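You operate a simulated robot arm through the tools that you are given. There is no shell and no other tool. Be economical: measure what you need, move in short steps, check, and stop when the job is done.

Carry out the task below with a simulated robot arm. There is one attempt and no reset: what you move stays moved.

## Task
Put the blue coin roll from the room end of the short table on top of the teal pad and the red coin roll on top of the small grey box. Put the punch labelled "5" from the wall end of the short table on the counter under the grey cabinet and the punch that says "2" on top of the ice pack there. Open the bottom drawer of the tool case, put the battery on the wall end of the short table away in the inside of the bottom drawer of the tool case, then shut the drawer. Open the top cover. The order is free. Set down upright: punch.

Only the result counts: the job must be done as asked and must still hold three seconds after the hand-in. Knocking over, shifting, dropping, spilling or breaking anything else fails it. Lids that push on must go on centred and level and be pressed home; caps that screw on are set level and turned clockwise until they are tight.

## Robot
A 6-joint arm with a fingered hand on a trunk, on a base that drives. Base frame: it is fixed to the floor where the robot stands at the start and does not move with it; the origin is under the middle of the robot, x ahead of it, y to its left, z up. Units: mm, rad, N and s.
With the tool pointing down near the work surface it reaches from about 300 to 620 mm from the robot's upright axis, wherever it stands. Its first joint turns from -2.897 to 2.897 rad. Places, roughly: battery [1000, 250, 750]; bottom drawer of the tool case [400, -200, 100]; coin roll [500, 0, 750]; counter under the grey cabinet (52x18 cm) [-2380, -1800, 800]; ice pack [500, 500, 750]; inside of the bottom drawer of the tool case [500, -200, 100]; punch [750, 500, 750]; small grey box (6x4x11 cm) [1000, 100, 800]; teal pad (6x4x3 cm) [1000, -200, 800]; top cover [2200, -2400, 800]. Payload 3.2 kg.
The TCP is the grasp point between the finger pads, 22 mm short of the fingertips. In the tool frame z runs along the fingers and y along their closing line. Largest opening 112 mm; the body of the gripper starts 60 mm behind the TCP. The gripper is a hand of 3 fingers: y runs from the thumb to the fingers, the wrist lies at [0, 0, -218] in the tool frame, and closing takes about 1.5 s.
Orientation is that of the tool frame in the base frame, as a unit quaternion [x, y, z, w]. With the fingers straight down and closing along the base's y, the tool's x points along the base's -x, its y along +y and its z along -z.

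## Interface
- The arm moves only by the tool apply_moves. Its argument "plan" is one flat list of numbers, 6 for each row, row after row: the shift along the tool's x, y, z in cm, then the turn, a rotation vector about the tool's x, y, z in rad. In form: [x, y, z, rx, ry, rz, x, y, z, rx, ry, rz, ...]. A call has 1 to 12 rows; each row is the pose to reach, as a shift and turn from the pose commanded when the call began, along the tool's axes at that moment. "gripper" is the finger opening in cm, from 0 to 11.2, set as the call begins (left out, the last holds). Each row takes 0.2 s and may step no farther than 50 mm and 0.15 rad from the row before; otherwise, or with a gripper value out of range, the whole call is refused. Where a pose cannot be reached the arm comes as near as it can. A force on the tool above 40 N (or 10 N above the force at the start of the call, whichever is more), or a blocked arm, ends the call early, and 0.2 s more pass. The fingers move at their own pace (about 108 mm/s each) and stop on an object; they squeeze with about 21 N. The grip force told is the motor's: it shows also when the fingers shut on nothing. Time passes only in rows, and 0.2 s behind the last, so rows that repeat a pose let the fingers close. It gives the time, the measured TCP pose, the force on the tool (base axes), the opening and the grip force at its end, in the units of the frame above (readings bear some noise), with the torque about the TCP (base axes, N m) and any sound that the robot's microphone picked up.
- Cameras (640 x 400 px; columns grow to the right, rows downward): "scene" is now at [6.7, 145.2, 1477.2]; the picture's right is [-0.26, -0.97, 0.00], its down [-0.82, 0.22, -0.53] and it looks along [0.52, -0.14, -0.84] (base axes); focal length 253 px, centre (320, 200). "wrist" rides on the gripper at [66, 3, -81] in the tool frame; the picture's right is [-0.05, 1.00, 0.00], its down [-0.77, -0.04, -0.64] and it looks along [-0.63, -0.03, 0.77] (tool axes); focal length 275 px, centre (320, 200). There is no depth. A picture from a camera that has moved, and an enlarged one, comes with that camera's place and axes in the base frame and with its lens.
- get_image(camera): a new picture of that camera. It takes no simulated time.
- slide_trunk(by): slides the trunk up (or, below 0, down) by that many mm; the arm and the scene camera ride with it, the base frame stays. It gives what a move gives, with no picture.
- roll_base(legs): drives the robot by 1 to 6 legs, each [ahead, turn to the left] in mm and rad, along the robot's own axes; the way and the turn of a leg run together, so that a leg with both is an arc; at most 1500 mm and 3.142 rad a leg. The arm and the cameras ride along, it lands a little off, and it stops where it bumps. It gives what a move gives.
- set_fingers(finger1, finger2, thumb_bend): sets how far each is bent, from 0 (flat) to 1 (curled in); at 0.3 the hand is open as for a grip, at 0.7 the pads meet at the TCP. One left out holds its place. A second passes; each finger stops where it meets its share of the squeeze, and holds until it gets a number again. A gripper value or a shape takes the hand back. It gives what a move gives, with no picture; readings hold the bend of each and the force on the fingers (four entries, about 0 where the hand has none), thumb and palm.
- grasp_type(shape): the hand has 3 fingers and takes this shape, open, in about a second: jaw (thumb against the fingers, like two jaws); tri (thumb and two fingers); tip (a fingertip pinch); poke (one finger out to press); point (the index stretched); flat (the hand flat); cup (the hand cupped); fist (a fist). The gripper value then closes the fingers along that shape, each until it touches; the sizes above hold for jaw. It gives what a move gives, with no picture.
- turn_head(pan, tilt): turns the head with the scene camera to pan (to the left, within 2.705 rad either way) and tilt (down, from -0.506 to 1.204), counted from straight ahead of the robot. It gives what a move gives.
- zoom(camera, box): a new picture of the part [left, top, right, bottom] of that camera's present view, enlarged. It takes no simulated time.
- hand_in(): hands the job in; it is judged then, once.

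Work in short steps. Places have to be worked out from the pictures, the camera data and where the tool is seen: move nearer, look again, correct. Check each grasp and each placing, and mend what went wrong. You have 196 turns and 182 pictures in all, those below and enlarged ones among them. Open the gripper and draw the arm clear of the work before you hand the job in, unless the task says otherwise.

The tools are called by a JSON object that holds its "op" and its "data". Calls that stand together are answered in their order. apply_moves: Moves the arm, as the interface text tells. Its arguments: {"type":"object","properties":{"plan":{"type":"array"},"gripper":{"type":"number"}},"required":["plan"]} The other tools are called the same way: slide_trunk (by) slides the trunk up or down; grasp_type (shape) gives the hand a shape; set_fingers (finger1, finger2, thumb_bend) moves the fingers one by one; roll_base (legs) drives the base; turn_head (pan, tilt) turns the head that bears the scene camera; get_image (camera) takes a picture; zoom (camera, box) takes an enlarged picture of a part of a camera's view; hand_in () hands the job in.

At the start:

```text
time_s: 0.0
ee_pos: [321.3, -21.6, 1112.6]
tcp_rot: [0.002, 1.0, 0.0, 0.0]
contact_force: [0.0, 0.0, 0.4]
wrist_torque: [0.01, 0.02, -0.02]
opening: 112.0
grasp_force: 0.1
shape: jaw
bend: [0.3, 0.3, 0.3]
finger forces: [0.0, 0.0, 0.0, 0.0, 0.0, 0.1]
trunk travel left (down, up): [-525.0, 65.0]
robot x, y, heading: [-1.7, -0.8, -0.0]
head pan, tilt: [-0.26, 1.007]
```

scene: 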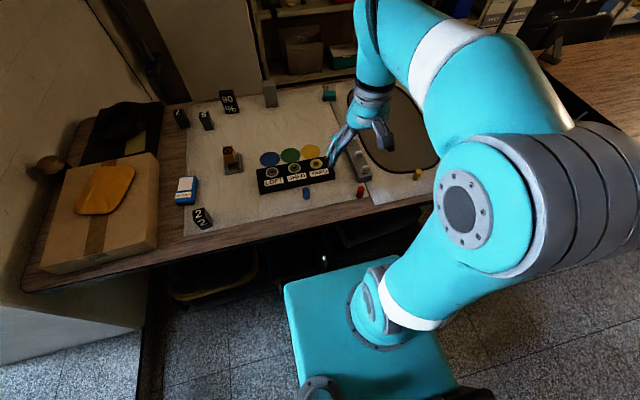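
wrist: 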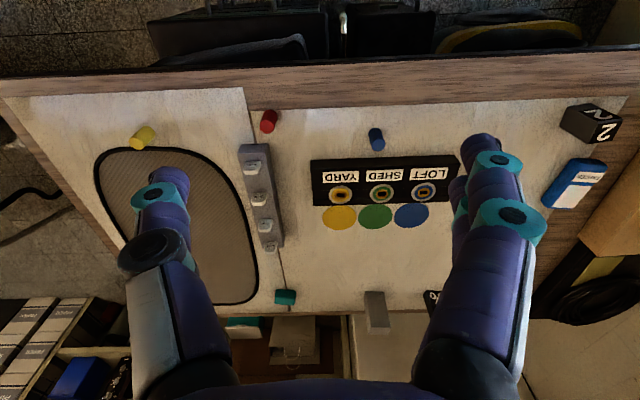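

I start by looking closely at the table from the scene camera.

{"op": "zoom", "data": {"camera": "scene", "box": [160, 70, 300, 240]}}

{"op": "zoom", "data": {"camera": "scene", "box": [250, 60, 450, 220]}}

{"op": "zoom", "data": {"camera": "wrist", "box": [80, 80, 640, 350]}}

```text
2.35 times, centred on (230, 155) of scene
camera zoom: at [6.7, 145.2, 1477.2], right [-0.26, -0.97, 0.0], down [-0.82, 0.22, -0.53], along [0.52, -0.14, -0.84], focal length 596 px, centre (532, 306)
```

zoom: 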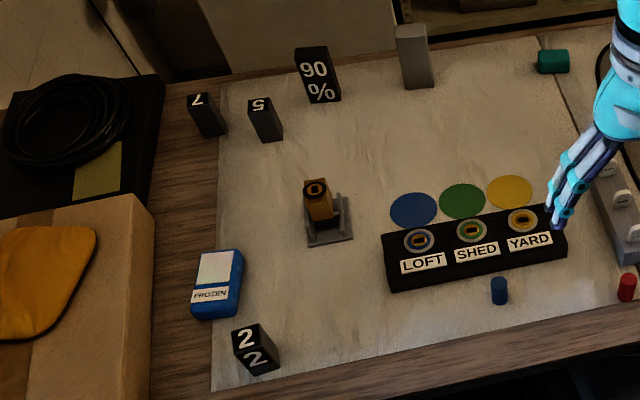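

```text
2.50 times, centred on (350, 140) of scene
camera zoom: at [6.7, 145.2, 1477.2], right [-0.26, -0.97, 0.0], down [-0.82, 0.22, -0.53], along [0.52, -0.14, -0.84], focal length 633 px, centre (245, 350)
```

zoom: 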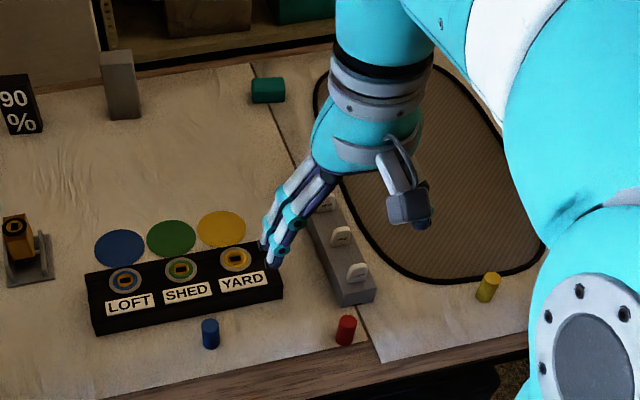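

```text
1.14 times, centred on (360, 215) of wrist
camera zoom: at [254.5, -18.9, 1193.1], right [0.05, 1.0, 0.0], down [0.77, -0.04, 0.64], along [0.64, -0.03, -0.77], focal length 315 px, centre (274, 183)
```

zoom: 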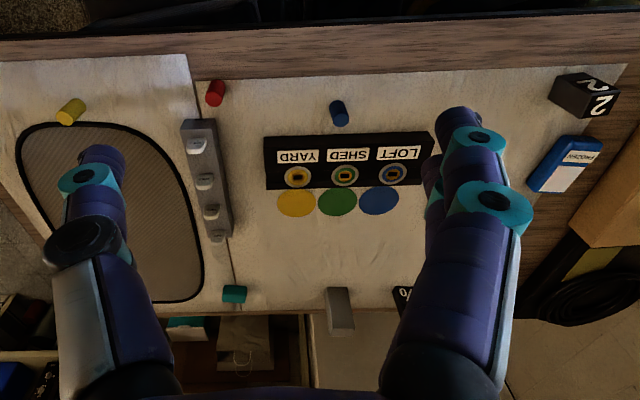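

I see the rolls, pads, the punches 2, 5 and 7, the ice pack and an orange block in a charger. Next I look around at the floor, the tool case below the table and the other places.

{"op": "turn_head", "data": {"pan": 0.5, "tilt": 1.1}}

{"op": "get_image", "data": {"camera": "scene"}}

{"op": "turn_head", "data": {"pan": -0.9, "tilt": 0.5}}

{"op": "get_image", "data": {"camera": "scene"}}

{"op": "turn_head", "data": {"pan": -2.5, "tilt": 0.5}}

{"op": "get_image", "data": {"camera": "scene"}}

{"op": "turn_head", "data": {"pan": 2.4, "tilt": 0.4}}

{"op": "get_image", "data": {"camera": "scene"}}

```text
time_s: 1.1
ee_pos: [319.7, -22.1, 1112.8]
tcp_rot: [0.002, 1.0, 0.0, 0.001]
contact_force: [0.6, -0.4, 0.0]
wrist_torque: [0.03, 0.02, -0.04]
opening: 111.9
grasp_force: 0.1
shape: jaw
bend: [0.3, 0.3, 0.3]
finger forces: [0.0, 0.0, 0.0, 0.1, 0.1, 0.1]
trunk travel left (down, up): [-525.0, 65.0]
robot x, y, heading: [0.9, -3.5, 0.001]
head pan, tilt: [0.499, 1.1]
```

```text
176 pictures are left
camera scene: at [-4.8, 193.1, 1471.0], right [0.48, -0.88, 0.0], down [-0.78, -0.43, -0.45], along [0.4, 0.22, -0.89], focal length 253 px, centre (320, 200)
```

scene: 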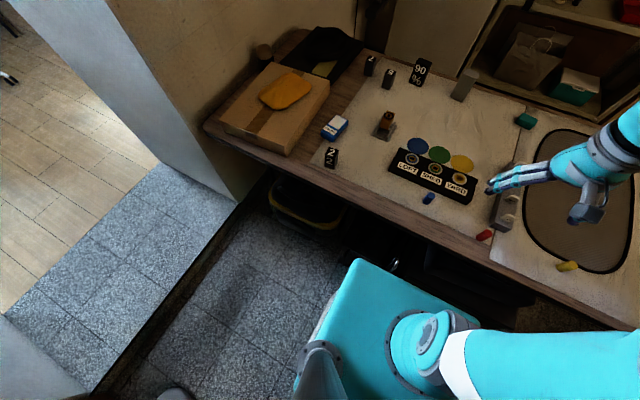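

```text
time_s: 2.6
ee_pos: [320.1, -21.7, 1113.4]
tcp_rot: [0.002, 1.0, -0.001, 0.002]
contact_force: [-0.2, 0.5, 0.4]
wrist_torque: [0.04, 0.01, 0.02]
opening: 111.7
grasp_force: 0.0
shape: jaw
bend: [0.3, 0.3, 0.3]
finger forces: [0.0, 0.0, 0.0, 0.0, 0.0, 0.0]
trunk travel left (down, up): [-525.0, 65.0]
robot x, y, heading: [2.9, -4.5, -0.0]
head pan, tilt: [-0.901, 0.499]
```

```text
175 pictures are left
camera scene: at [-3.7, 91.7, 1518.7], right [-0.78, -0.62, 0.0], down [-0.3, 0.38, -0.88], along [0.55, -0.69, -0.48], focal length 253 px, centre (320, 200)
```

scene: 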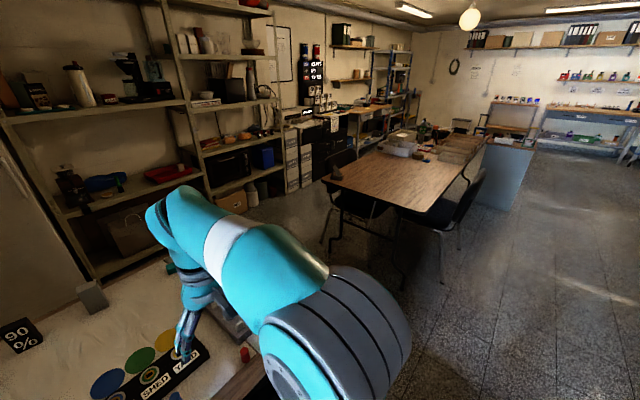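

```text
time_s: 4.3
ee_pos: [321.0, -20.1, 1113.3]
tcp_rot: [0.002, 1.0, 0.001, 0.001]
contact_force: [0.2, 0.8, -1.0]
wrist_torque: [0.04, 0.02, 0.03]
opening: 111.9
grasp_force: 0.1
shape: jaw
bend: [0.3, 0.3, 0.3]
finger forces: [0.1, 0.1, 0.1, 0.0, 0.0, 0.1]
trunk travel left (down, up): [-525.0, 65.0]
robot x, y, heading: [-0.9, -3.0, 0.003]
head pan, tilt: [-2.499, 0.499]
```

```text
174 pictures are left
camera scene: at [-133.1, 108.4, 1518.7], right [-0.6, 0.8, 0.0], down [0.38, 0.29, -0.88], along [-0.7, -0.53, -0.48], focal length 253 px, centre (320, 200)
```

scene: 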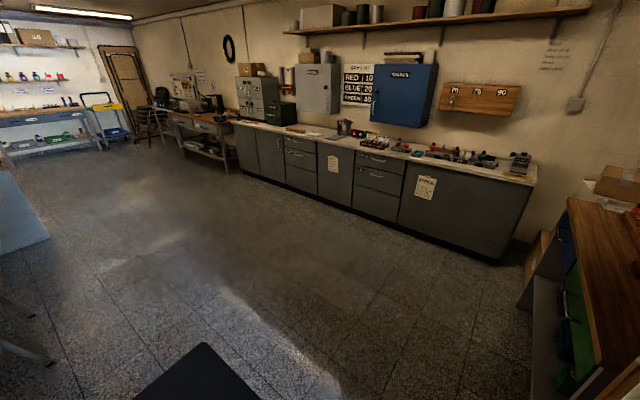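

```text
time_s: 8.2
ee_pos: [321.7, -21.8, 1112.7]
tcp_rot: [0.001, 1.0, 0.0, 0.0]
contact_force: [-0.2, 0.6, -0.4]
wrist_torque: [0.02, -0.02, 0.0]
opening: 112.0
grasp_force: 0.0
shape: jaw
bend: [0.3, 0.3, 0.3]
finger forces: [0.0, 0.1, 0.1, 0.0, 0.0, 0.0]
trunk travel left (down, up): [-525.0, 65.0]
robot x, y, heading: [-0.6, -3.4, 0.003]
head pan, tilt: [2.4, 0.4]
```

```text
173 pictures are left
camera scene: at [-128.6, 225.6, 1527.9], right [0.68, 0.74, 0.0], down [0.29, -0.26, -0.92], along [-0.68, 0.62, -0.39], focal length 253 px, centre (320, 200)
```

scene: 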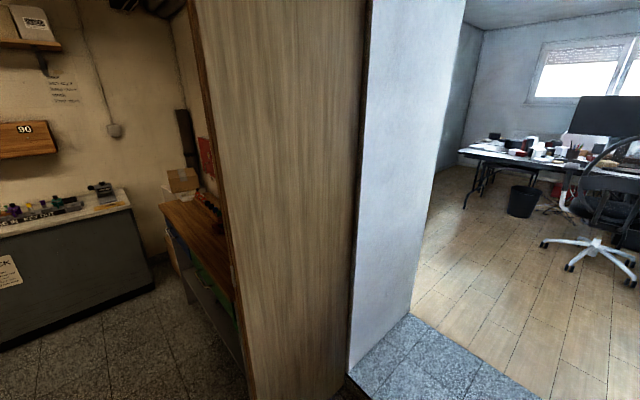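

I zoom in on the cover area and the counter under the grey cabinet.

{"op": "turn_head", "data": {"pan": -0.9, "tilt": 0.3}}

{"op": "zoom", "data": {"camera": "scene", "box": [250, 110, 370, 230]}}

{"op": "turn_head", "data": {"pan": -2.5, "tilt": 0.3}}

{"op": "zoom", "data": {"camera": "scene", "box": [230, 90, 430, 250]}}

{"op": "turn_head", "data": {"pan": 0.0, "tilt": 1.2}}

{"op": "get_image", "data": {"camera": "scene"}}

```text
time_s: 11.0
ee_pos: [321.5, -21.6, 1112.9]
tcp_rot: [0.002, 1.0, 0.0, 0.0]
contact_force: [0.2, 0.6, 0.5]
wrist_torque: [0.03, 0.04, 0.02]
opening: 111.7
grasp_force: 0.1
shape: jaw
bend: [0.3, 0.3, 0.3]
finger forces: [0.0, 0.0, 0.1, 0.0, 0.1, 0.1]
trunk travel left (down, up): [-525.0, 65.0]
robot x, y, heading: [0.1, -1.0, -0.003]
head pan, tilt: [-0.901, 0.3]
```

```text
3.33 times, centred on (310, 170) of scene
camera zoom: at [-2.3, 89.8, 1537.1], right [-0.78, -0.62, 0.0], down [-0.18, 0.23, -0.96], along [0.59, -0.75, -0.3], focal length 844 px, centre (353, 300)
```

zoom: 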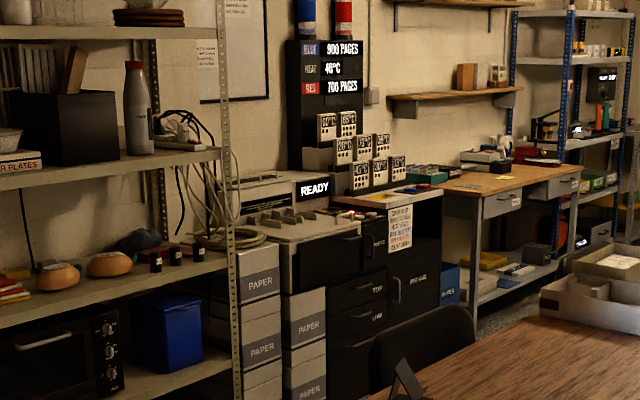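

```text
time_s: 12.7
ee_pos: [321.6, -20.6, 1113.9]
tcp_rot: [0.002, 1.0, 0.0, 0.001]
contact_force: [-0.2, -0.4, 0.1]
wrist_torque: [-0.01, 0.02, -0.01]
opening: 111.7
grasp_force: 0.0
shape: jaw
bend: [0.3, 0.3, 0.3]
finger forces: [0.0, 0.1, 0.0, 0.0, 0.1, 0.0]
trunk travel left (down, up): [-525.0, 65.0]
robot x, y, heading: [2.2, 0.4, -0.003]
head pan, tilt: [-2.499, 0.3]
```

```text
2.50 times, centred on (330, 170) of scene
camera zoom: at [-135.0, 107.0, 1537.1], right [-0.6, 0.8, 0.0], down [0.24, 0.18, -0.96], along [-0.76, -0.57, -0.3], focal length 633 px, centre (295, 275)
```

zoom: 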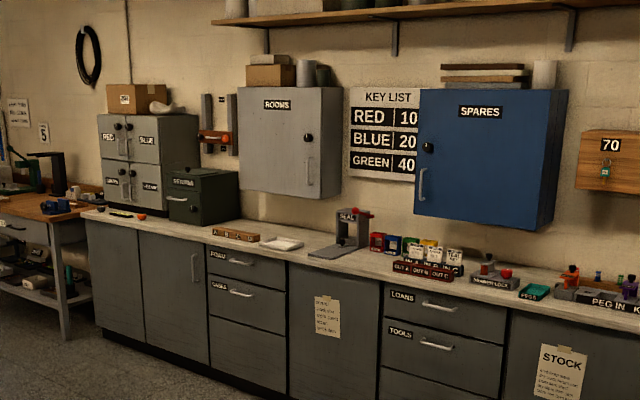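

```text
time_s: 14.9
ee_pos: [321.1, -21.0, 1112.4]
tcp_rot: [0.002, 1.0, 0.0, 0.0]
contact_force: [0.6, -0.3, -0.5]
wrist_torque: [0.0, 0.01, 0.01]
opening: 111.9
grasp_force: 0.2
shape: jaw
bend: [0.3, 0.3, 0.3]
finger forces: [0.0, 0.0, 0.0, 0.0, 0.1, 0.1]
trunk travel left (down, up): [-525.0, 65.0]
robot x, y, heading: [1.6, -1.3, -0.003]
head pan, tilt: [0.0, 1.201]
```

```text
170 pictures are left
camera scene: at [-4.4, 162.9, 1465.0], right [0.0, -1.0, 0.0], down [-0.93, 0.0, -0.36], along [0.36, 0.0, -0.93], focal length 253 px, centre (320, 200)
```

scene: 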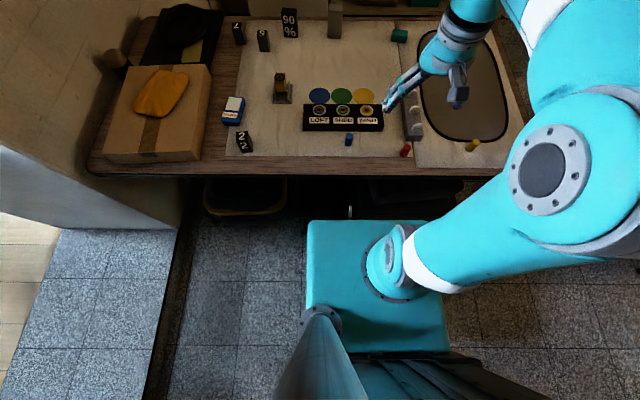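

The table is in front of me with dark things beneath it. I back off to see the tool case and how much room the base has under the table.

{"op": "roll_base", "data": {"legs": [[-600, 0]]}}

{"op": "turn_head", "data": {"pan": 0.0, "tilt": 0.75}}

{"op": "get_image", "data": {"camera": "scene"}}

{"op": "get_image", "data": {"camera": "wrist"}}

```text
time_s: 18.3
ee_pos: [-280.9, -21.7, 1113.7]
tcp_rot: [0.002, 1.0, 0.0, 0.001]
contact_force: [0.8, 0.4, 0.1]
wrist_torque: [-0.03, -0.04, 0.02]
opening: 112.1
grasp_force: 0.1
shape: jaw
bend: [0.3, 0.3, 0.3]
finger forces: [0.0, 0.0, 0.1, 0.1, 0.1, 0.1]
trunk travel left (down, up): [-525.0, 65.0]
robot x, y, heading: [-602.0, -2.0, -0.006]
head pan, tilt: [0.0, 1.201]
```

```text
time_s: 19.2
ee_pos: [-282.3, -20.5, 1112.6]
tcp_rot: [0.003, 1.0, 0.0, 0.001]
contact_force: [0.7, -0.6, -0.6]
wrist_torque: [0.0, -0.05, -0.03]
opening: 112.1
grasp_force: 0.1
shape: jaw
bend: [0.3, 0.3, 0.3]
finger forces: [0.1, 0.0, 0.0, 0.0, 0.0, 0.1]
trunk travel left (down, up): [-525.0, 65.0]
robot x, y, heading: [-604.3, -0.9, 0.003]
head pan, tilt: [0.0, 0.75]
```

```text
169 pictures are left
camera scene: at [-579.5, 163.4, 1496.7], right [0.0, -1.0, 0.0], down [-0.68, 0.0, -0.73], along [0.73, 0.0, -0.68], focal length 253 px, centre (320, 200)
```

scene: 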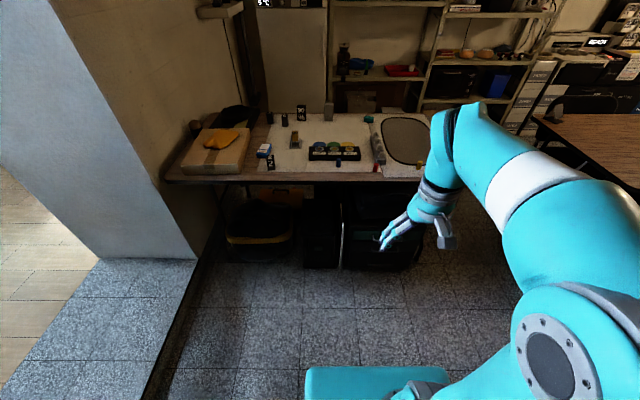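

```text
168 pictures are left
camera wrist: at [-347.8, -18.9, 1193.1], right [0.05, 1.0, 0.0], down [0.77, -0.04, 0.64], along [0.64, -0.03, -0.77], focal length 275 px, centre (320, 200)
```

wrist: 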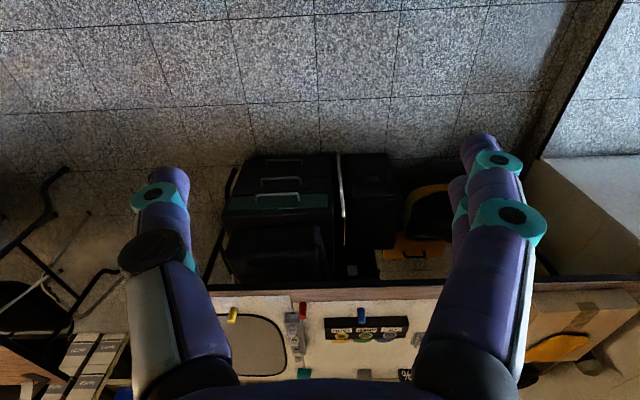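

{"op": "zoom", "data": {"camera": "scene", "box": [200, 90, 470, 290]}}

{"op": "zoom", "data": {"camera": "wrist", "box": [180, 130, 460, 300]}}

```text
2.00 times, centred on (335, 190) of scene
camera zoom: at [-579.5, 163.4, 1496.7], right [0.0, -1.0, 0.0], down [-0.68, 0.0, -0.73], along [0.73, 0.0, -0.68], focal length 507 px, centre (290, 220)
```

zoom: 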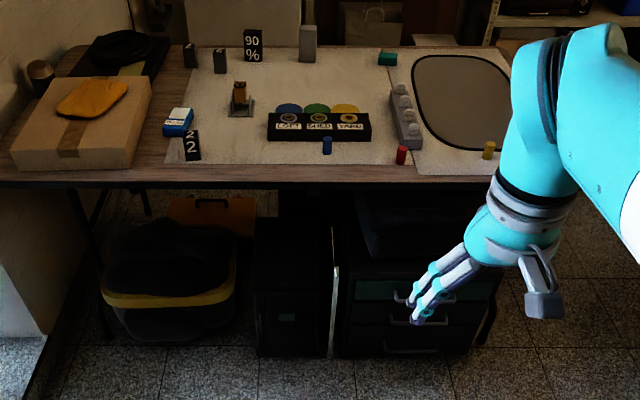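

```text
2.29 times, centred on (320, 215) of wrist
camera zoom: at [-347.8, -18.9, 1193.1], right [0.05, 1.0, 0.0], down [0.77, -0.04, 0.64], along [0.64, -0.03, -0.77], focal length 629 px, centre (320, 166)
```

zoom: 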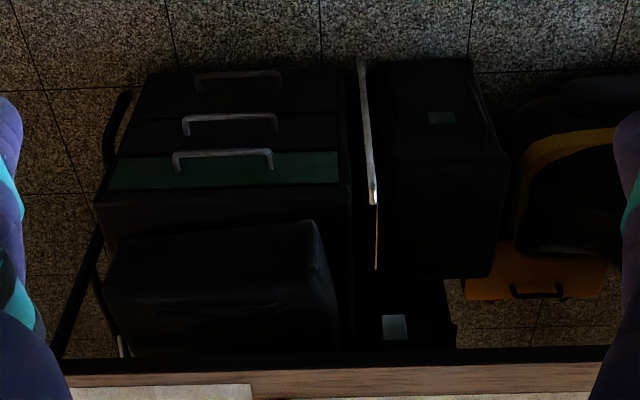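

The pad and grey box lie deep on the table, so I need to know how far the base can drive in. I tilt the wrist so its camera looks back at my own base.

{"op": "apply_moves", "data": {"plan": [0, 0, 0, 0, 0.15, 0, 0, 0, 0, 0, 0.3, 0, 0, 0, 0, 0, 0.45, 0, 0, 0, 0, 0, 0.6, 0, 0, 0, 0, 0, 0.75, 0, 0, 0, 0, 0, 0.9, 0, 0, 0, 0, 0, 1.05, 0, 0, 0, 0, 0, 1.2, 0]}}

{"op": "get_image", "data": {"camera": "wrist"}}

```text
time_s: 21.0
ee_pos: [-332.9, -50.8, 1045.0]
tcp_rot: [0.002, 0.826, 0.002, -0.564]
contact_force: [0.4, -0.3, -0.5]
wrist_torque: [0.05, 0.01, -0.01]
opening: 111.8
grasp_force: 0.1
shape: jaw
bend: [0.3, 0.3, 0.3]
finger forces: [0.1, 0.0, 0.0, 0.1, 0.1, 0.0]
out of reach, approached as far as the arm can: row 5, 6, 7, 8
trunk travel left (down, up): [-525.0, 65.0]
robot x, y, heading: [-599.7, -0.5, -0.004]
head pan, tilt: [0.0, 0.75]
```

```text
165 pictures are left
camera wrist: at [-282.4, -50.4, 1135.8], right [0.02, 1.0, -0.04], down [0.87, -0.04, -0.49], along [-0.49, -0.03, -0.87], focal length 275 px, centre (320, 200)
```

wrist: 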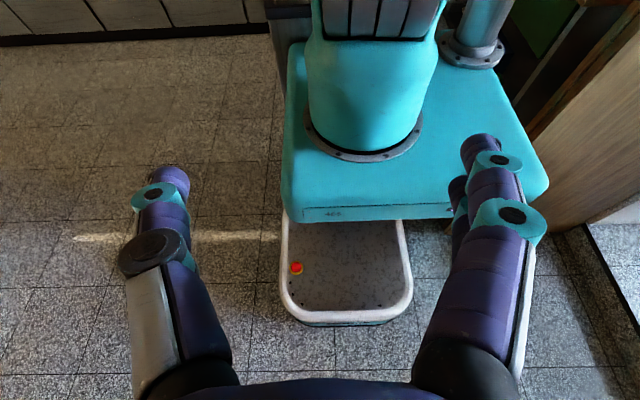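

The lower base's front is about 210 mm ahead of the axis, and the tool case limits the way in. I swing the wrist back and then test how far the arm reaches with a tilted hand in free air.

{"op": "apply_moves", "data": {"plan": [0, 0, 0, 0, -0.15, 0, 0, 0, 0, 0, -0.3, 0, 0, 0, 0, 0, -0.45, 0, 0, 0, 0, 0, -0.6, 0, 0, 0, 0, 0, -0.75, 0, 0, 0, 0, 0, -0.9, 0, 0, 0, 0, 0, -1.05, 0, 0, 0, 0, 0, -1.2, 0]}}

{"op": "apply_moves", "data": {"plan": [-5, 0, 1, 0, -0.15, 0, -10, 0, 2, 0, -0.3, 0, -14, 0, 3, 0, -0.45, 0, -18, 0, 4, 0, -0.6, 0, -22, 0, 5, 0, -0.7, 0, -26, 0, 6, 0, -0.8, 0, -30, 0, 8, 0, -0.9, 0, -34, 0, 10, 0, -1.0, 0, -38, 0, 12, 0, -1.1, 0, -42, 0, 14, 0, -1.15, 0, -46, 0, 16, 0, -1.15, 0, -50, 0, 18, 0, -1.15, 0]}}

```text
time_s: 22.8
ee_pos: [-337.9, -54.1, 1043.8]
tcp_rot: [0.004, 1.0, 0.0, 0.002]
contact_force: [0.4, 0.3, 0.4]
wrist_torque: [-0.01, 0.0, 0.01]
opening: 111.8
grasp_force: 0.1
shape: jaw
bend: [0.3, 0.3, 0.3]
finger forces: [0.0, 0.0, 0.0, 0.0, 0.0, 0.1]
trunk travel left (down, up): [-525.0, 65.0]
robot x, y, heading: [-598.6, -2.2, 0.001]
head pan, tilt: [0.0, 0.75]
```

```text
refused: row 1 steps farther than a row can; nothing moved
```

{"op": "apply_moves", "data": {"plan": [-4, 0, 1, 0, -0.14, 0, -8, 0, 2, 0, -0.28, 0, -12, 0, 3, 0, -0.42, 0, -16, 0, 4, 0, -0.56, 0, -20, 0, 5, 0, -0.7, 0, -24, 0, 6, 0, -0.8, 0, -28, 0, 8, 0, -0.9, 0, -32, 0, 10, 0, -1.0, 0, -36, 0, 12, 0, -1.1, 0, -40, 0, 14, 0, -1.15, 0, -44, 0, 16, 0, -1.15, 0, -48, 0, 17, 0, -1.15, 0]}}

{"op": "apply_moves", "data": {"plan": [0, 0, 4, 0, 0, 0, 0, 0, 8, 0, 0, 0, 0, 0, 12, 0, 0, 0, 0, 0, 16, 0, 0, 0, 0, 0, 20, 0, 0, 0, 0, 0, 20, 0, 0, 0]}}

{"op": "get_image", "data": {"camera": "scene"}}

```text
time_s: 25.4
ee_pos: [142.4, -55.7, 872.5]
tcp_rot: [0.003, 0.84, -0.001, 0.543]
contact_force: [0.1, -0.1, 0.1]
wrist_torque: [-0.03, 0.0, -0.03]
opening: 111.9
grasp_force: 0.1
shape: jaw
bend: [0.3, 0.3, 0.3]
finger forces: [0.0, 0.0, 0.0, 0.1, 0.0, 0.0]
out of reach, approached as far as the arm can: row 6, 7
trunk travel left (down, up): [-525.0, 65.0]
robot x, y, heading: [-598.8, 0.2, -0.005]
head pan, tilt: [0.0, 0.75]
```

```text
time_s: 26.8
ee_pos: [199.6, -52.1, 824.7]
tcp_rot: [0.003, 0.839, -0.002, 0.545]
contact_force: [-0.2, 0.2, -0.4]
wrist_torque: [0.02, 0.03, 0.01]
opening: 111.9
grasp_force: 0.0
shape: jaw
bend: [0.3, 0.3, 0.3]
finger forces: [0.0, 0.0, 0.0, 0.0, 0.1, 0.0]
out of reach, approached as far as the arm can: row 2, 3, 4, 5, 6
trunk travel left (down, up): [-525.0, 65.0]
robot x, y, heading: [-602.8, -1.8, -0.0]
head pan, tilt: [0.0, 0.75]
```

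```text
164 pictures are left
camera scene: at [-579.4, 163.4, 1496.8], right [0.0, -1.0, 0.0], down [-0.68, 0.0, -0.73], along [0.73, 0.0, -0.68], focal length 253 px, centre (320, 200)
```

scene: 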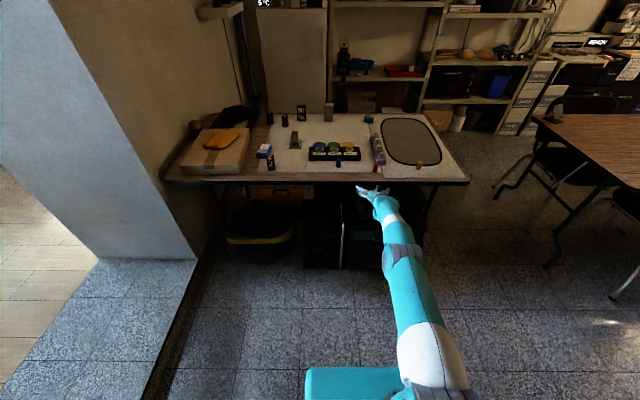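

Reach is about 850 mm at best with a near-horizontal hand. I retract, roll the hand a quarter turn and slide the trunk down, ready for the bottom drawer handle.

{"op": "apply_moves", "data": {"plan": [1.6, 0, -3.6, 0, 0, 0.14, 3.2, 0, -7.2, 0, 0, 0.28, 4.8, 0, -10.8, 0, 0, 0.42, 6.4, 0, -14.4, 0, 0, 0.56, 8, 0, -18, 0, 0, 0.7, 9.6, 0, -21.6, 0, 0, 0.85, 10.2, 0, -22.8, 0, 0, 1.0, 10.2, 0, -22.8, 0, 0, 1.14, 10.2, 0, -22.8, 0, 0, 1.28, 10.2, 0, -22.8, 0, 0, 1.43, 10.2, 0, -22.8, 0, 0, 1.571]}}

{"op": "slide_trunk", "data": {"by": -525}}

{"op": "turn_head", "data": {"pan": -0.1, "tilt": 0.6}}

{"op": "get_image", "data": {"camera": "scene"}}

{"op": "get_image", "data": {"camera": "wrist"}}

```text
time_s: 29.2
ee_pos: [-47.5, -54.5, 828.1]
tcp_rot: [0.596, 0.591, 0.385, 0.385]
contact_force: [0.5, 0.6, -0.2]
wrist_torque: [0.01, -0.03, -0.01]
opening: 112.0
grasp_force: 0.0
shape: jaw
bend: [0.3, 0.3, 0.3]
finger forces: [0.0, 0.1, 0.0, 0.0, 0.0, 0.1]
out of reach, approached as far as the arm can: row 1
trunk travel left (down, up): [-525.0, 65.0]
robot x, y, heading: [-606.3, -0.9, -0.002]
head pan, tilt: [0.0, 0.75]
```

```text
refused: -525 is not a number from -400 to 400
```

```text
time_s: 29.9
ee_pos: [-48.4, -53.6, 827.1]
tcp_rot: [0.595, 0.592, 0.383, 0.386]
contact_force: [0.5, -0.3, 0.4]
wrist_torque: [0.0, -0.03, 0.01]
opening: 112.0
grasp_force: 0.1
shape: jaw
bend: [0.3, 0.3, 0.3]
finger forces: [0.0, 0.0, 0.0, 0.1, 0.0, 0.1]
trunk travel left (down, up): [-525.0, 65.0]
robot x, y, heading: [-602.2, -3.4, -0.002]
head pan, tilt: [-0.099, 0.6]
```

```text
163 pictures are left
camera scene: at [-574.4, 154.6, 1509.6], right [-0.1, -0.99, 0.0], down [-0.56, 0.06, -0.82], along [0.82, -0.08, -0.57], focal length 253 px, centre (320, 200)
```

scene: 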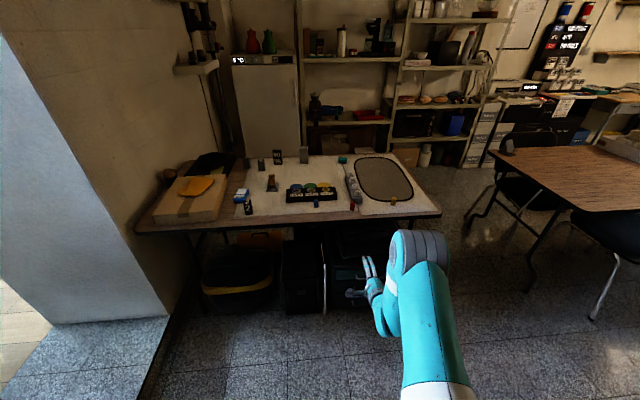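

```text
162 pictures are left
camera wrist: at [-119.6, 11.9, 862.4], right [0.41, -0.05, 0.91], down [-0.6, -0.77, 0.23], along [0.69, -0.64, -0.34], focal length 275 px, centre (320, 200)
```

wrist: 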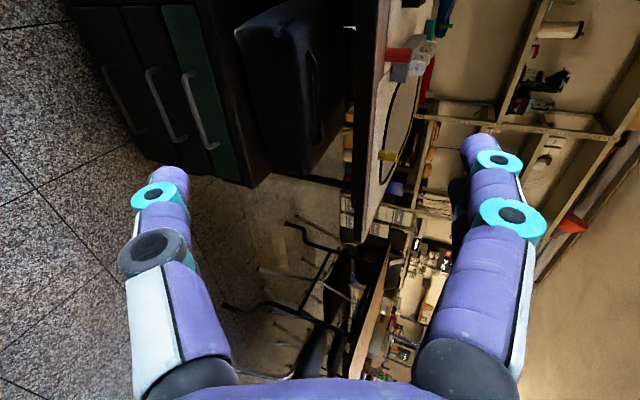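

The hand is rolled, with fingers above and thumb below. I slide the trunk down and look at the drawers.

{"op": "slide_trunk", "data": {"by": -300}}

{"op": "slide_trunk", "data": {"by": -225}}

{"op": "turn_head", "data": {"pan": -0.25, "tilt": 0.5}}

{"op": "get_image", "data": {"camera": "scene"}}

{"op": "get_image", "data": {"camera": "wrist"}}

```text
time_s: 32.9
ee_pos: [-47.6, -53.4, 527.6]
tcp_rot: [0.595, 0.592, 0.384, 0.385]
contact_force: [0.1, -0.1, -0.7]
wrist_torque: [0.01, -0.02, 0.0]
opening: 112.0
grasp_force: 0.1
shape: jaw
bend: [0.3, 0.3, 0.3]
finger forces: [0.0, 0.0, 0.0, 0.0, 0.0, 0.1]
trunk travel left (down, up): [-225.0, 365.0]
robot x, y, heading: [-602.9, 0.6, 0.001]
head pan, tilt: [-0.099, 0.6]
```

```text
time_s: 35.3
ee_pos: [-47.9, -53.7, 302.1]
tcp_rot: [0.596, 0.591, 0.384, 0.385]
contact_force: [-0.2, 0.3, 0.4]
wrist_torque: [-0.02, 0.02, -0.03]
opening: 111.8
grasp_force: 0.0
shape: jaw
bend: [0.3, 0.3, 0.3]
finger forces: [0.0, 0.0, 0.0, 0.0, 0.1, 0.1]
trunk travel left (down, up): [0.0, 590.0]
robot x, y, heading: [-598.3, -2.3, -0.002]
head pan, tilt: [-0.099, 0.6]
```

```text
time_s: 36.0
ee_pos: [-48.1, -53.2, 301.6]
tcp_rot: [0.595, 0.592, 0.384, 0.385]
contact_force: [1.7, -0.4, -0.6]
wrist_torque: [-0.02, 0.05, 0.0]
opening: 112.1
grasp_force: 0.1
shape: jaw
bend: [0.3, 0.3, 0.3]
finger forces: [0.1, 0.1, 0.0, 0.0, 0.0, 0.1]
trunk travel left (down, up): [0.0, 590.0]
robot x, y, heading: [-600.4, -3.7, 0.001]
head pan, tilt: [-0.25, 0.499]
```

```text
161 pictures are left
camera scene: at [-574.2, 140.9, 993.7], right [-0.25, -0.97, 0.0], down [-0.46, 0.12, -0.88], along [0.85, -0.22, -0.48], focal length 253 px, centre (320, 200)
```

scene: 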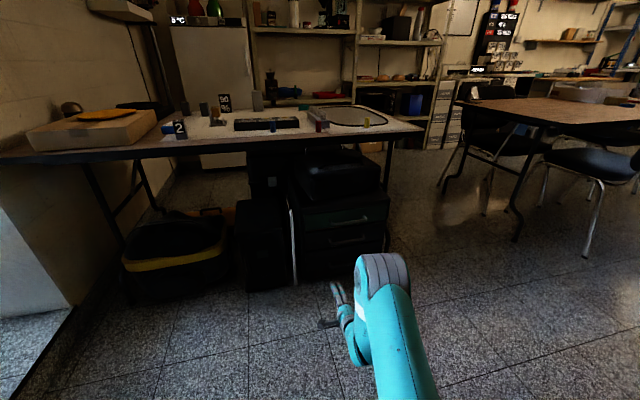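

```text
160 pictures are left
camera wrist: at [-119.6, 11.8, 337.5], right [0.41, -0.05, 0.91], down [-0.6, -0.77, 0.23], along [0.69, -0.64, -0.34], focal length 275 px, centre (320, 200)
```

wrist: 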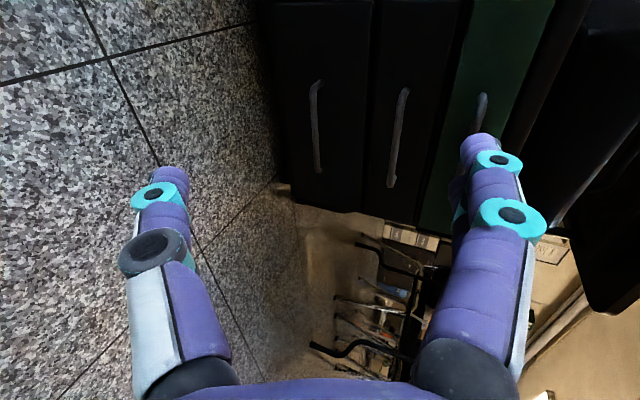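

{"op": "zoom", "data": {"camera": "scene", "box": [230, 160, 430, 290]}}

{"op": "zoom", "data": {"camera": "wrist", "box": [240, 0, 560, 200]}}

```text
3.08 times, centred on (330, 225) of scene
camera zoom: at [-574.2, 140.9, 993.7], right [-0.25, -0.97, 0.0], down [-0.46, 0.12, -0.88], along [0.85, -0.22, -0.48], focal length 780 px, centre (289, 123)
```

zoom: 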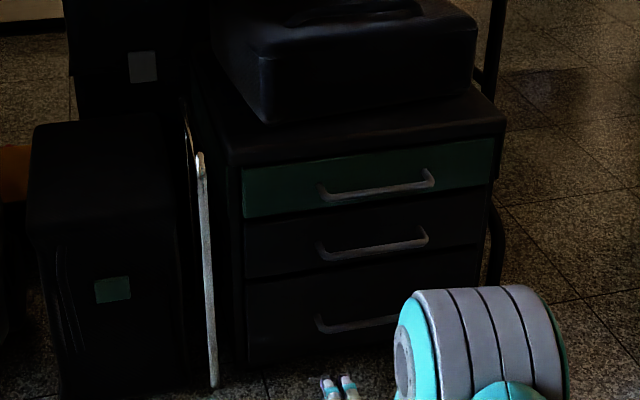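

```text
2.00 times, centred on (400, 100) of wrist
camera zoom: at [-119.6, 11.8, 337.5], right [0.41, -0.05, 0.91], down [-0.6, -0.77, 0.23], along [0.69, -0.64, -0.34], focal length 551 px, centre (160, 400)
```

zoom: 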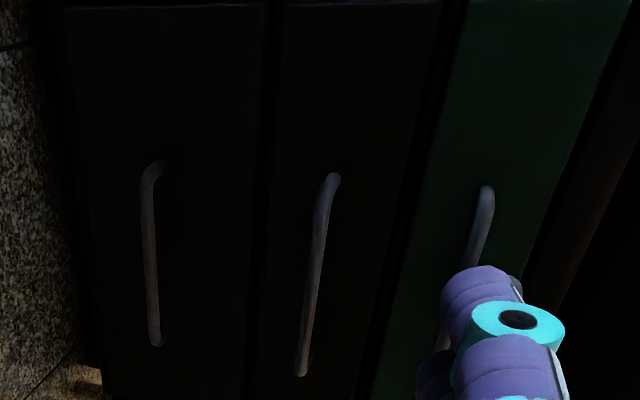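

The bottom handle runs from about (302, -138, 132) to (302, -300, 130). I drive to stand squarely before it, with some room left.

{"op": "roll_base", "data": {"legs": [[0, -0.76], [290, 0], [0, 0.76]]}}

{"op": "apply_moves", "data": {"plan": [0, 0, 0, -0.14, 0, 0, 0, 0, 0, -0.28, 0, 0, 0, 0, 0, -0.42, 0, 0]}}

{"op": "get_image", "data": {"camera": "wrist"}}

{"op": "get_image", "data": {"camera": "scene"}}

```text
time_s: 42.0
ee_pos: [163.9, -246.4, 302.2]
tcp_rot: [0.593, 0.594, 0.386, 0.383]
contact_force: [-0.7, -0.4, 0.1]
wrist_torque: [0.02, -0.02, 0.0]
opening: 112.0
grasp_force: 0.1
shape: jaw
bend: [0.3, 0.3, 0.3]
finger forces: [0.1, 0.1, 0.0, 0.0, 0.0, 0.0]
trunk travel left (down, up): [0.0, 590.0]
robot x, y, heading: [-390.0, -201.7, 0.003]
head pan, tilt: [-0.25, 0.499]
```

```text
time_s: 42.8
ee_pos: [163.8, -245.6, 302.4]
tcp_rot: [0.499, 0.5, 0.502, 0.5]
contact_force: [-0.4, -0.1, 0.4]
wrist_torque: [0.0, -0.01, 0.02]
opening: 111.8
grasp_force: 0.0
shape: jaw
bend: [0.3, 0.3, 0.3]
finger forces: [0.0, 0.0, 0.0, 0.0, 0.1, 0.0]
trunk travel left (down, up): [0.0, 590.0]
robot x, y, heading: [-390.0, -199.9, 0.005]
head pan, tilt: [-0.25, 0.499]
```

```text
157 pictures are left
camera wrist: at [82.9, -181.3, 305.2], right [0.0, -0.05, 1.0], down [-0.63, -0.77, -0.04], along [0.77, -0.63, -0.03], focal length 275 px, centre (320, 200)
```

wrist: 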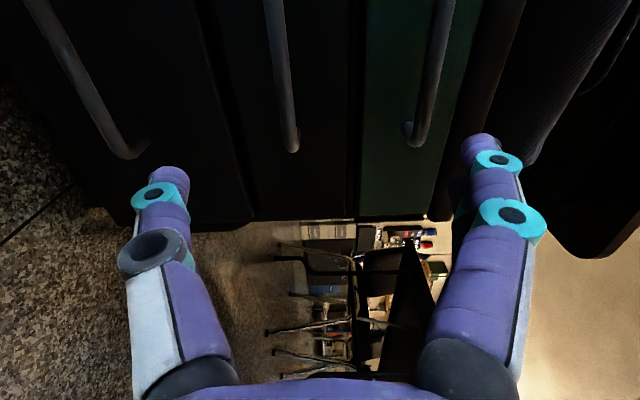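

```text
156 pictures are left
camera scene: at [-364.6, -55.3, 993.8], right [-0.24, -0.97, 0.0], down [-0.46, 0.12, -0.88], along [0.85, -0.21, -0.48], focal length 253 px, centre (320, 200)
```

scene: 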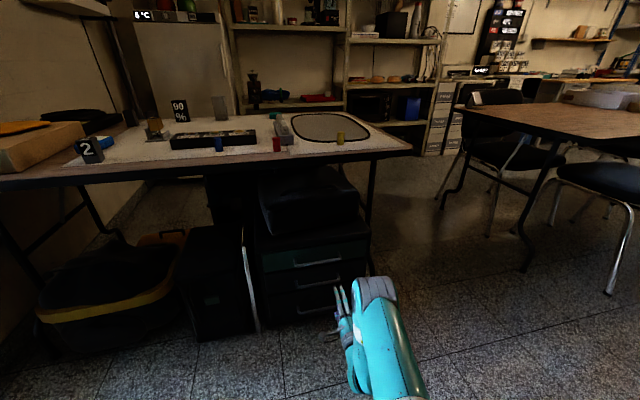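

Level now. I lower to the handle's height in front of it and look again.

{"op": "apply_moves", "data": {"plan": [0.5, -4.5, 0, 0, 0, 0, 1, -9, 0, 0, 0, 0, 1.5, -13.5, 0, 0, 0, 0, 1.5, -17.5, 0, 0, 0, 0, 1.5, -17.5, 3, 0, 0, 0]}}

{"op": "get_image", "data": {"camera": "wrist"}}

```text
time_s: 44.0
ee_pos: [195.0, -228.0, 123.5]
tcp_rot: [0.499, 0.501, 0.5, 0.499]
contact_force: [0.0, -0.6, 0.8]
wrist_torque: [0.05, 0.02, 0.0]
opening: 112.0
grasp_force: 0.2
shape: jaw
bend: [0.3, 0.3, 0.3]
finger forces: [0.1, 0.0, 0.0, 0.0, 0.0, 0.0]
trunk travel left (down, up): [0.0, 590.0]
robot x, y, heading: [-391.8, -200.8, 0.011]
head pan, tilt: [-0.25, 0.499]
```

```text
155 pictures are left
camera wrist: at [113.5, -162.5, 127.4], right [0.0, -0.05, 1.0], down [-0.63, -0.77, -0.04], along [0.77, -0.63, -0.03], focal length 275 px, centre (320, 200)
```

wrist: 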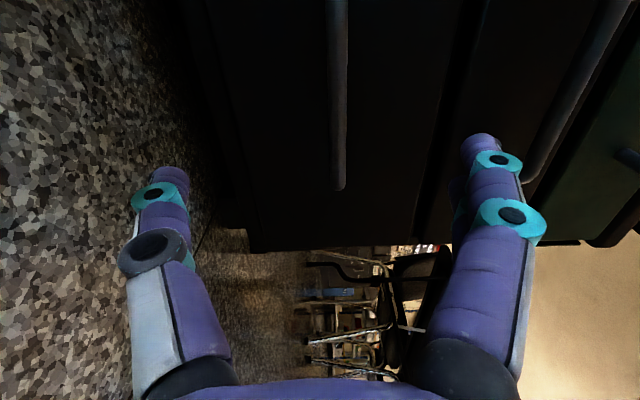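

Handle looks at z≈136. I raise 12 mm, advance to straddle the bar, and check.

{"op": "apply_moves", "data": {"plan": [0, 1.2, 2, 0, 0, 0, 0, 1.2, 4, 0, 0, 0, 0, 1.2, 6, 0, 0, 0, 0, 1.2, 8, 0, 0, 0, 0, 1.2, 9.2, 0, 0, 0]}}

{"op": "get_image", "data": {"camera": "wrist"}}

```text
time_s: 45.2
ee_pos: [285.9, -229.2, 137.6]
tcp_rot: [0.499, 0.501, 0.5, 0.499]
contact_force: [0.0, -0.2, -1.0]
wrist_torque: [0.03, 0.03, -0.02]
opening: 111.5
grasp_force: 0.1
shape: jaw
bend: [0.3, 0.3, 0.3]
finger forces: [0.1, 0.0, 0.1, 0.0, 0.0, 0.1]
trunk travel left (down, up): [0.0, 590.0]
robot x, y, heading: [-387.0, -199.2, 0.006]
head pan, tilt: [-0.25, 0.499]
```

```text
154 pictures are left
camera wrist: at [205.4, -164.5, 140.8], right [0.0, -0.05, 1.0], down [-0.63, -0.77, -0.04], along [0.77, -0.63, -0.03], focal length 275 px, centre (320, 200)
```

wrist: 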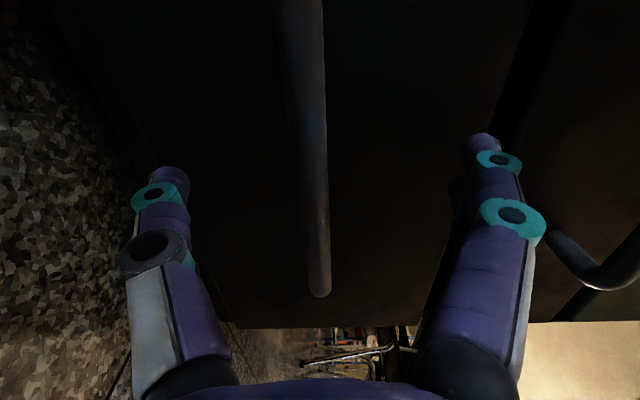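

The bar lies between the fingers at about TCP depth. I close on it.

{"op": "apply_moves", "data": {"plan": [0, 0, 0.4, 0, 0, 0, 0, 0, 0.4, 0, 0, 0, 0, 0, 0.4, 0, 0, 0, 0, 0, 0.4, 0, 0, 0, 0, 0, 0.4, 0, 0, 0, 0, 0, 0.4, 0, 0, 0, 0, 0, 0.4, 0, 0, 0, 0, 0, 0.4, 0, 0, 0, 0, 0, 0.4, 0, 0, 0], "gripper": 0}}

{"op": "get_image", "data": {"camera": "wrist"}}

```text
time_s: 47.2
ee_pos: [290.0, -229.6, 137.2]
tcp_rot: [0.501, 0.5, 0.501, 0.498]
contact_force: [1.1, -0.1, -8.3]
wrist_torque: [0.02, -0.02, -0.01]
opening: 0.0
grasp_force: 21.4
shape: jaw
bend: [0.63, 0.63, 0.73]
finger forces: [0.1, 0.0, 0.0, 0.0, 5.7, 0.1]
trunk travel left (down, up): [0.0, 590.0]
robot x, y, heading: [-390.7, -196.2, 0.006]
head pan, tilt: [-0.25, 0.499]
```

```text
153 pictures are left
camera wrist: at [208.9, -165.0, 140.6], right [0.0, -0.05, 1.0], down [-0.63, -0.77, -0.04], along [0.77, -0.63, -0.03], focal length 275 px, centre (320, 200)
```

wrist: 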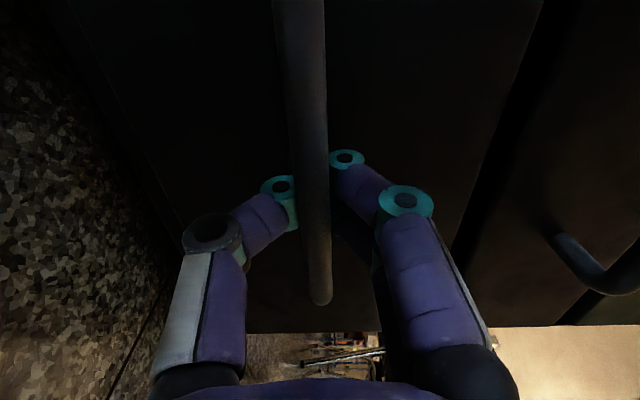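

The fingers appear wrapped around the bar. I pull back a little with the arm and see whether the drawer follows.

{"op": "apply_moves", "data": {"plan": [0, 0, -1, 0, 0, 0, 0, 0, -2, 0, 0, 0, 0, 0, -3, 0, 0, 0, 0, 0, -4, 0, 0, 0, 0, 0, -5, 0, 0, 0]}}

{"op": "get_image", "data": {"camera": "wrist"}}

```text
time_s: 48.4
ee_pos: [240.2, -229.7, 138.5]
tcp_rot: [0.5, 0.5, 0.501, 0.499]
contact_force: [0.6, 2.5, -11.3]
wrist_torque: [0.0, -0.03, 0.02]
opening: 0.1
grasp_force: 21.3
shape: jaw
bend: [0.63, 0.63, 0.73]
finger forces: [0.1, 0.0, 0.0, 0.0, 8.4, 0.0]
trunk travel left (down, up): [0.0, 590.0]
robot x, y, heading: [-389.4, -200.3, 0.006]
head pan, tilt: [-0.25, 0.499]
```

```text
152 pictures are left
camera wrist: at [158.3, -164.8, 141.0], right [0.0, -0.05, 1.0], down [-0.63, -0.77, -0.04], along [0.77, -0.63, -0.03], focal length 275 px, centre (320, 200)
```

wrist: 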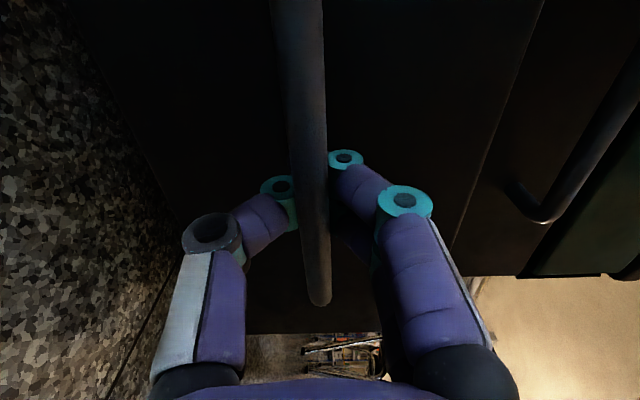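

The drawer follows. I pull it further by driving straight back 190 mm.

{"op": "roll_base", "data": {"legs": [[-190, 0]]}}

{"op": "turn_head", "data": {"pan": -0.1, "tilt": 0.8}}

{"op": "get_image", "data": {"camera": "scene"}}

{"op": "get_image", "data": {"camera": "wrist"}}

```text
time_s: 49.9
ee_pos: [57.0, -230.5, 139.1]
tcp_rot: [0.5, 0.5, 0.501, 0.499]
contact_force: [1.9, 2.6, -8.3]
wrist_torque: [0.03, -0.02, -0.03]
opening: 0.1
grasp_force: 21.1
shape: jaw
bend: [0.63, 0.63, 0.73]
finger forces: [0.0, 0.1, 0.0, 0.1, 7.2, 0.1]
trunk travel left (down, up): [0.0, 590.0]
robot x, y, heading: [-576.1, -200.0, 0.007]
head pan, tilt: [-0.25, 0.499]
```

```text
time_s: 50.7
ee_pos: [56.7, -230.5, 137.9]
tcp_rot: [0.5, 0.5, 0.501, 0.499]
contact_force: [0.9, 2.0, -8.6]
wrist_torque: [0.0, -0.03, -0.04]
opening: 0.0
grasp_force: 20.9
shape: jaw
bend: [0.63, 0.63, 0.73]
finger forces: [0.0, 0.1, 0.0, 0.0, 6.6, 0.1]
trunk travel left (down, up): [0.0, 590.0]
robot x, y, heading: [-574.9, -200.2, 0.01]
head pan, tilt: [-0.099, 0.799]
```

```text
151 pictures are left
camera scene: at [-555.0, -42.3, 967.8], right [-0.09, -1.0, 0.0], down [-0.71, 0.07, -0.7], along [0.69, -0.06, -0.72], focal length 253 px, centre (320, 200)
```

scene: 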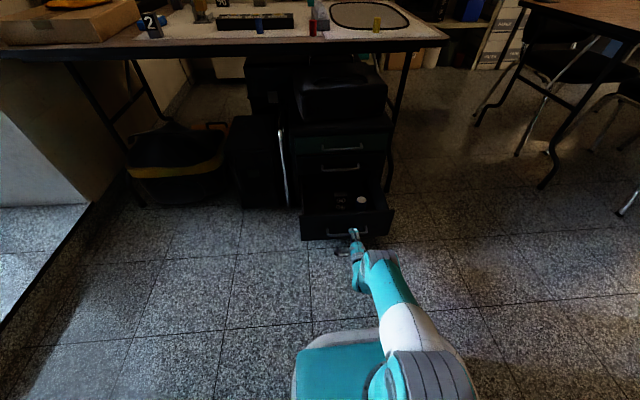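

```text
150 pictures are left
camera wrist: at [-24.4, -166.5, 141.5], right [0.0, -0.05, 1.0], down [-0.63, -0.77, -0.04], along [0.77, -0.63, -0.03], focal length 275 px, centre (320, 200)
```

wrist: 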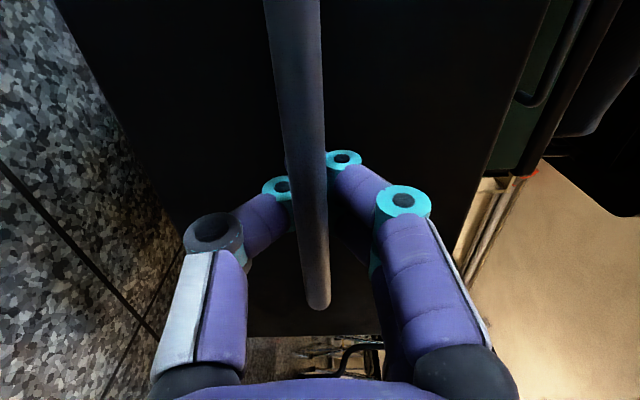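

The drawer is open about 235 mm. I open the hand, back away, and look inside.

{"op": "apply_moves", "data": {"plan": [0, 0, 0, 0, 0, 0, 0, 0, 0, 0, 0, 0, 0, 0, 0, 0, 0, 0, 0, 0, 0, 0, 0, 0, 0, 0, 0, 0, 0, 0, 0, 0, -3, 0, 0, 0, 0, 0, -6, 0, 0, 0, 0, 0, -9, 0, 0, 0, 0, 4, -12, 0, 0, 0, 0, 8, -14, 0, 0, 0, 0, 12, -14, 0, 0, 0], "gripper": 11.2}}

{"op": "slide_trunk", "data": {"by": 350}}

{"op": "zoom", "data": {"camera": "scene", "box": [250, 60, 450, 260]}}

```text
time_s: 53.1
ee_pos: [-81.9, -233.0, 259.9]
tcp_rot: [0.5, 0.5, 0.5, 0.5]
contact_force: [-0.9, 0.1, 0.4]
wrist_torque: [0.02, 0.0, 0.0]
opening: 112.2
grasp_force: 0.1
shape: jaw
bend: [0.3, 0.3, 0.3]
finger forces: [0.1, 0.1, 0.1, 0.0, 0.0, 0.1]
trunk travel left (down, up): [0.0, 590.0]
robot x, y, heading: [-572.3, -198.7, 0.008]
head pan, tilt: [-0.099, 0.799]
```

```text
time_s: 56.5
ee_pos: [-82.3, -233.7, 608.3]
tcp_rot: [0.5, 0.499, 0.501, 0.5]
contact_force: [0.1, 0.3, -0.6]
wrist_torque: [-0.02, 0.04, 0.03]
opening: 111.9
grasp_force: 0.0
shape: jaw
bend: [0.3, 0.3, 0.3]
finger forces: [0.0, 0.0, 0.0, 0.0, 0.0, 0.0]
trunk travel left (down, up): [-350.0, 240.0]
robot x, y, heading: [-574.9, -199.9, 0.01]
head pan, tilt: [-0.099, 0.799]
```

```text
2.00 times, centred on (350, 160) of scene
camera zoom: at [-555.7, -42.2, 1317.7], right [-0.09, -1.0, 0.0], down [-0.71, 0.07, -0.7], along [0.69, -0.06, -0.72], focal length 507 px, centre (260, 280)
```

zoom: 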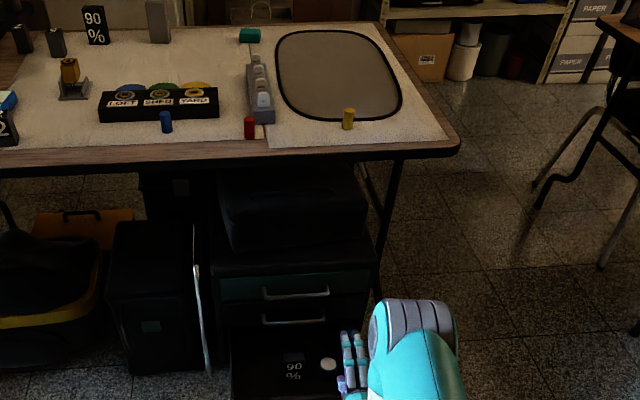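

The "90 %" block at about (985, 285) must be the battery; it matches the hint. It lies far back, so I test the real maximum reach with a level hand here in free air.

{"op": "apply_moves", "data": {"plan": [0, 5, 0, 0, 0, 0, 0, 10, 0, 0, 0, 0, 0, 15, 0, 0, 0, 0, 0, 19, 3, 0, 0, 0, 0, 23, 6, 0, 0, 0, 0, 27, 9, 0, 0, 0, 0, 29, 13, 0, 0, 0, 0, 29, 18, 0, 0, 0, 0, 29, 23, 0, 0, 0, 0, 29, 28, 0, 0, 0, 0, 29, 33, 0, 0, 0, 0, 29, 38, 0, 0, 0]}}

{"op": "apply_moves", "data": {"plan": [0, 0, 3, 0, 0, 0, 0, 0, 6, 0, 0, 0, 0, 0, 9, 0, 0, 0]}}

```text
time_s: 59.1
ee_pos: [262.9, -231.0, 898.0]
tcp_rot: [0.501, 0.5, 0.5, 0.499]
contact_force: [-0.6, -0.3, 0.6]
wrist_torque: [0.0, 0.01, -0.02]
opening: 111.9
grasp_force: 0.0
shape: jaw
bend: [0.3, 0.3, 0.3]
finger forces: [0.1, 0.1, 0.1, 0.1, 0.0, 0.0]
out of reach, approached as far as the arm can: row 12
trunk travel left (down, up): [-350.0, 240.0]
robot x, y, heading: [-576.9, -200.8, 0.006]
head pan, tilt: [-0.099, 0.799]
```

```text
time_s: 59.9
ee_pos: [262.4, -230.0, 899.8]
tcp_rot: [0.5, 0.5, 0.501, 0.499]
contact_force: [0.1, 0.1, 0.4]
wrist_torque: [0.04, -0.02, 0.02]
opening: 112.1
grasp_force: 0.0
shape: jaw
bend: [0.3, 0.3, 0.3]
finger forces: [0.1, 0.0, 0.1, 0.1, 0.0, 0.0]
out of reach, approached as far as the arm can: row 1, 2, 3
trunk travel left (down, up): [-350.0, 240.0]
robot x, y, heading: [-574.7, -196.9, 0.005]
head pan, tilt: [-0.099, 0.799]
```

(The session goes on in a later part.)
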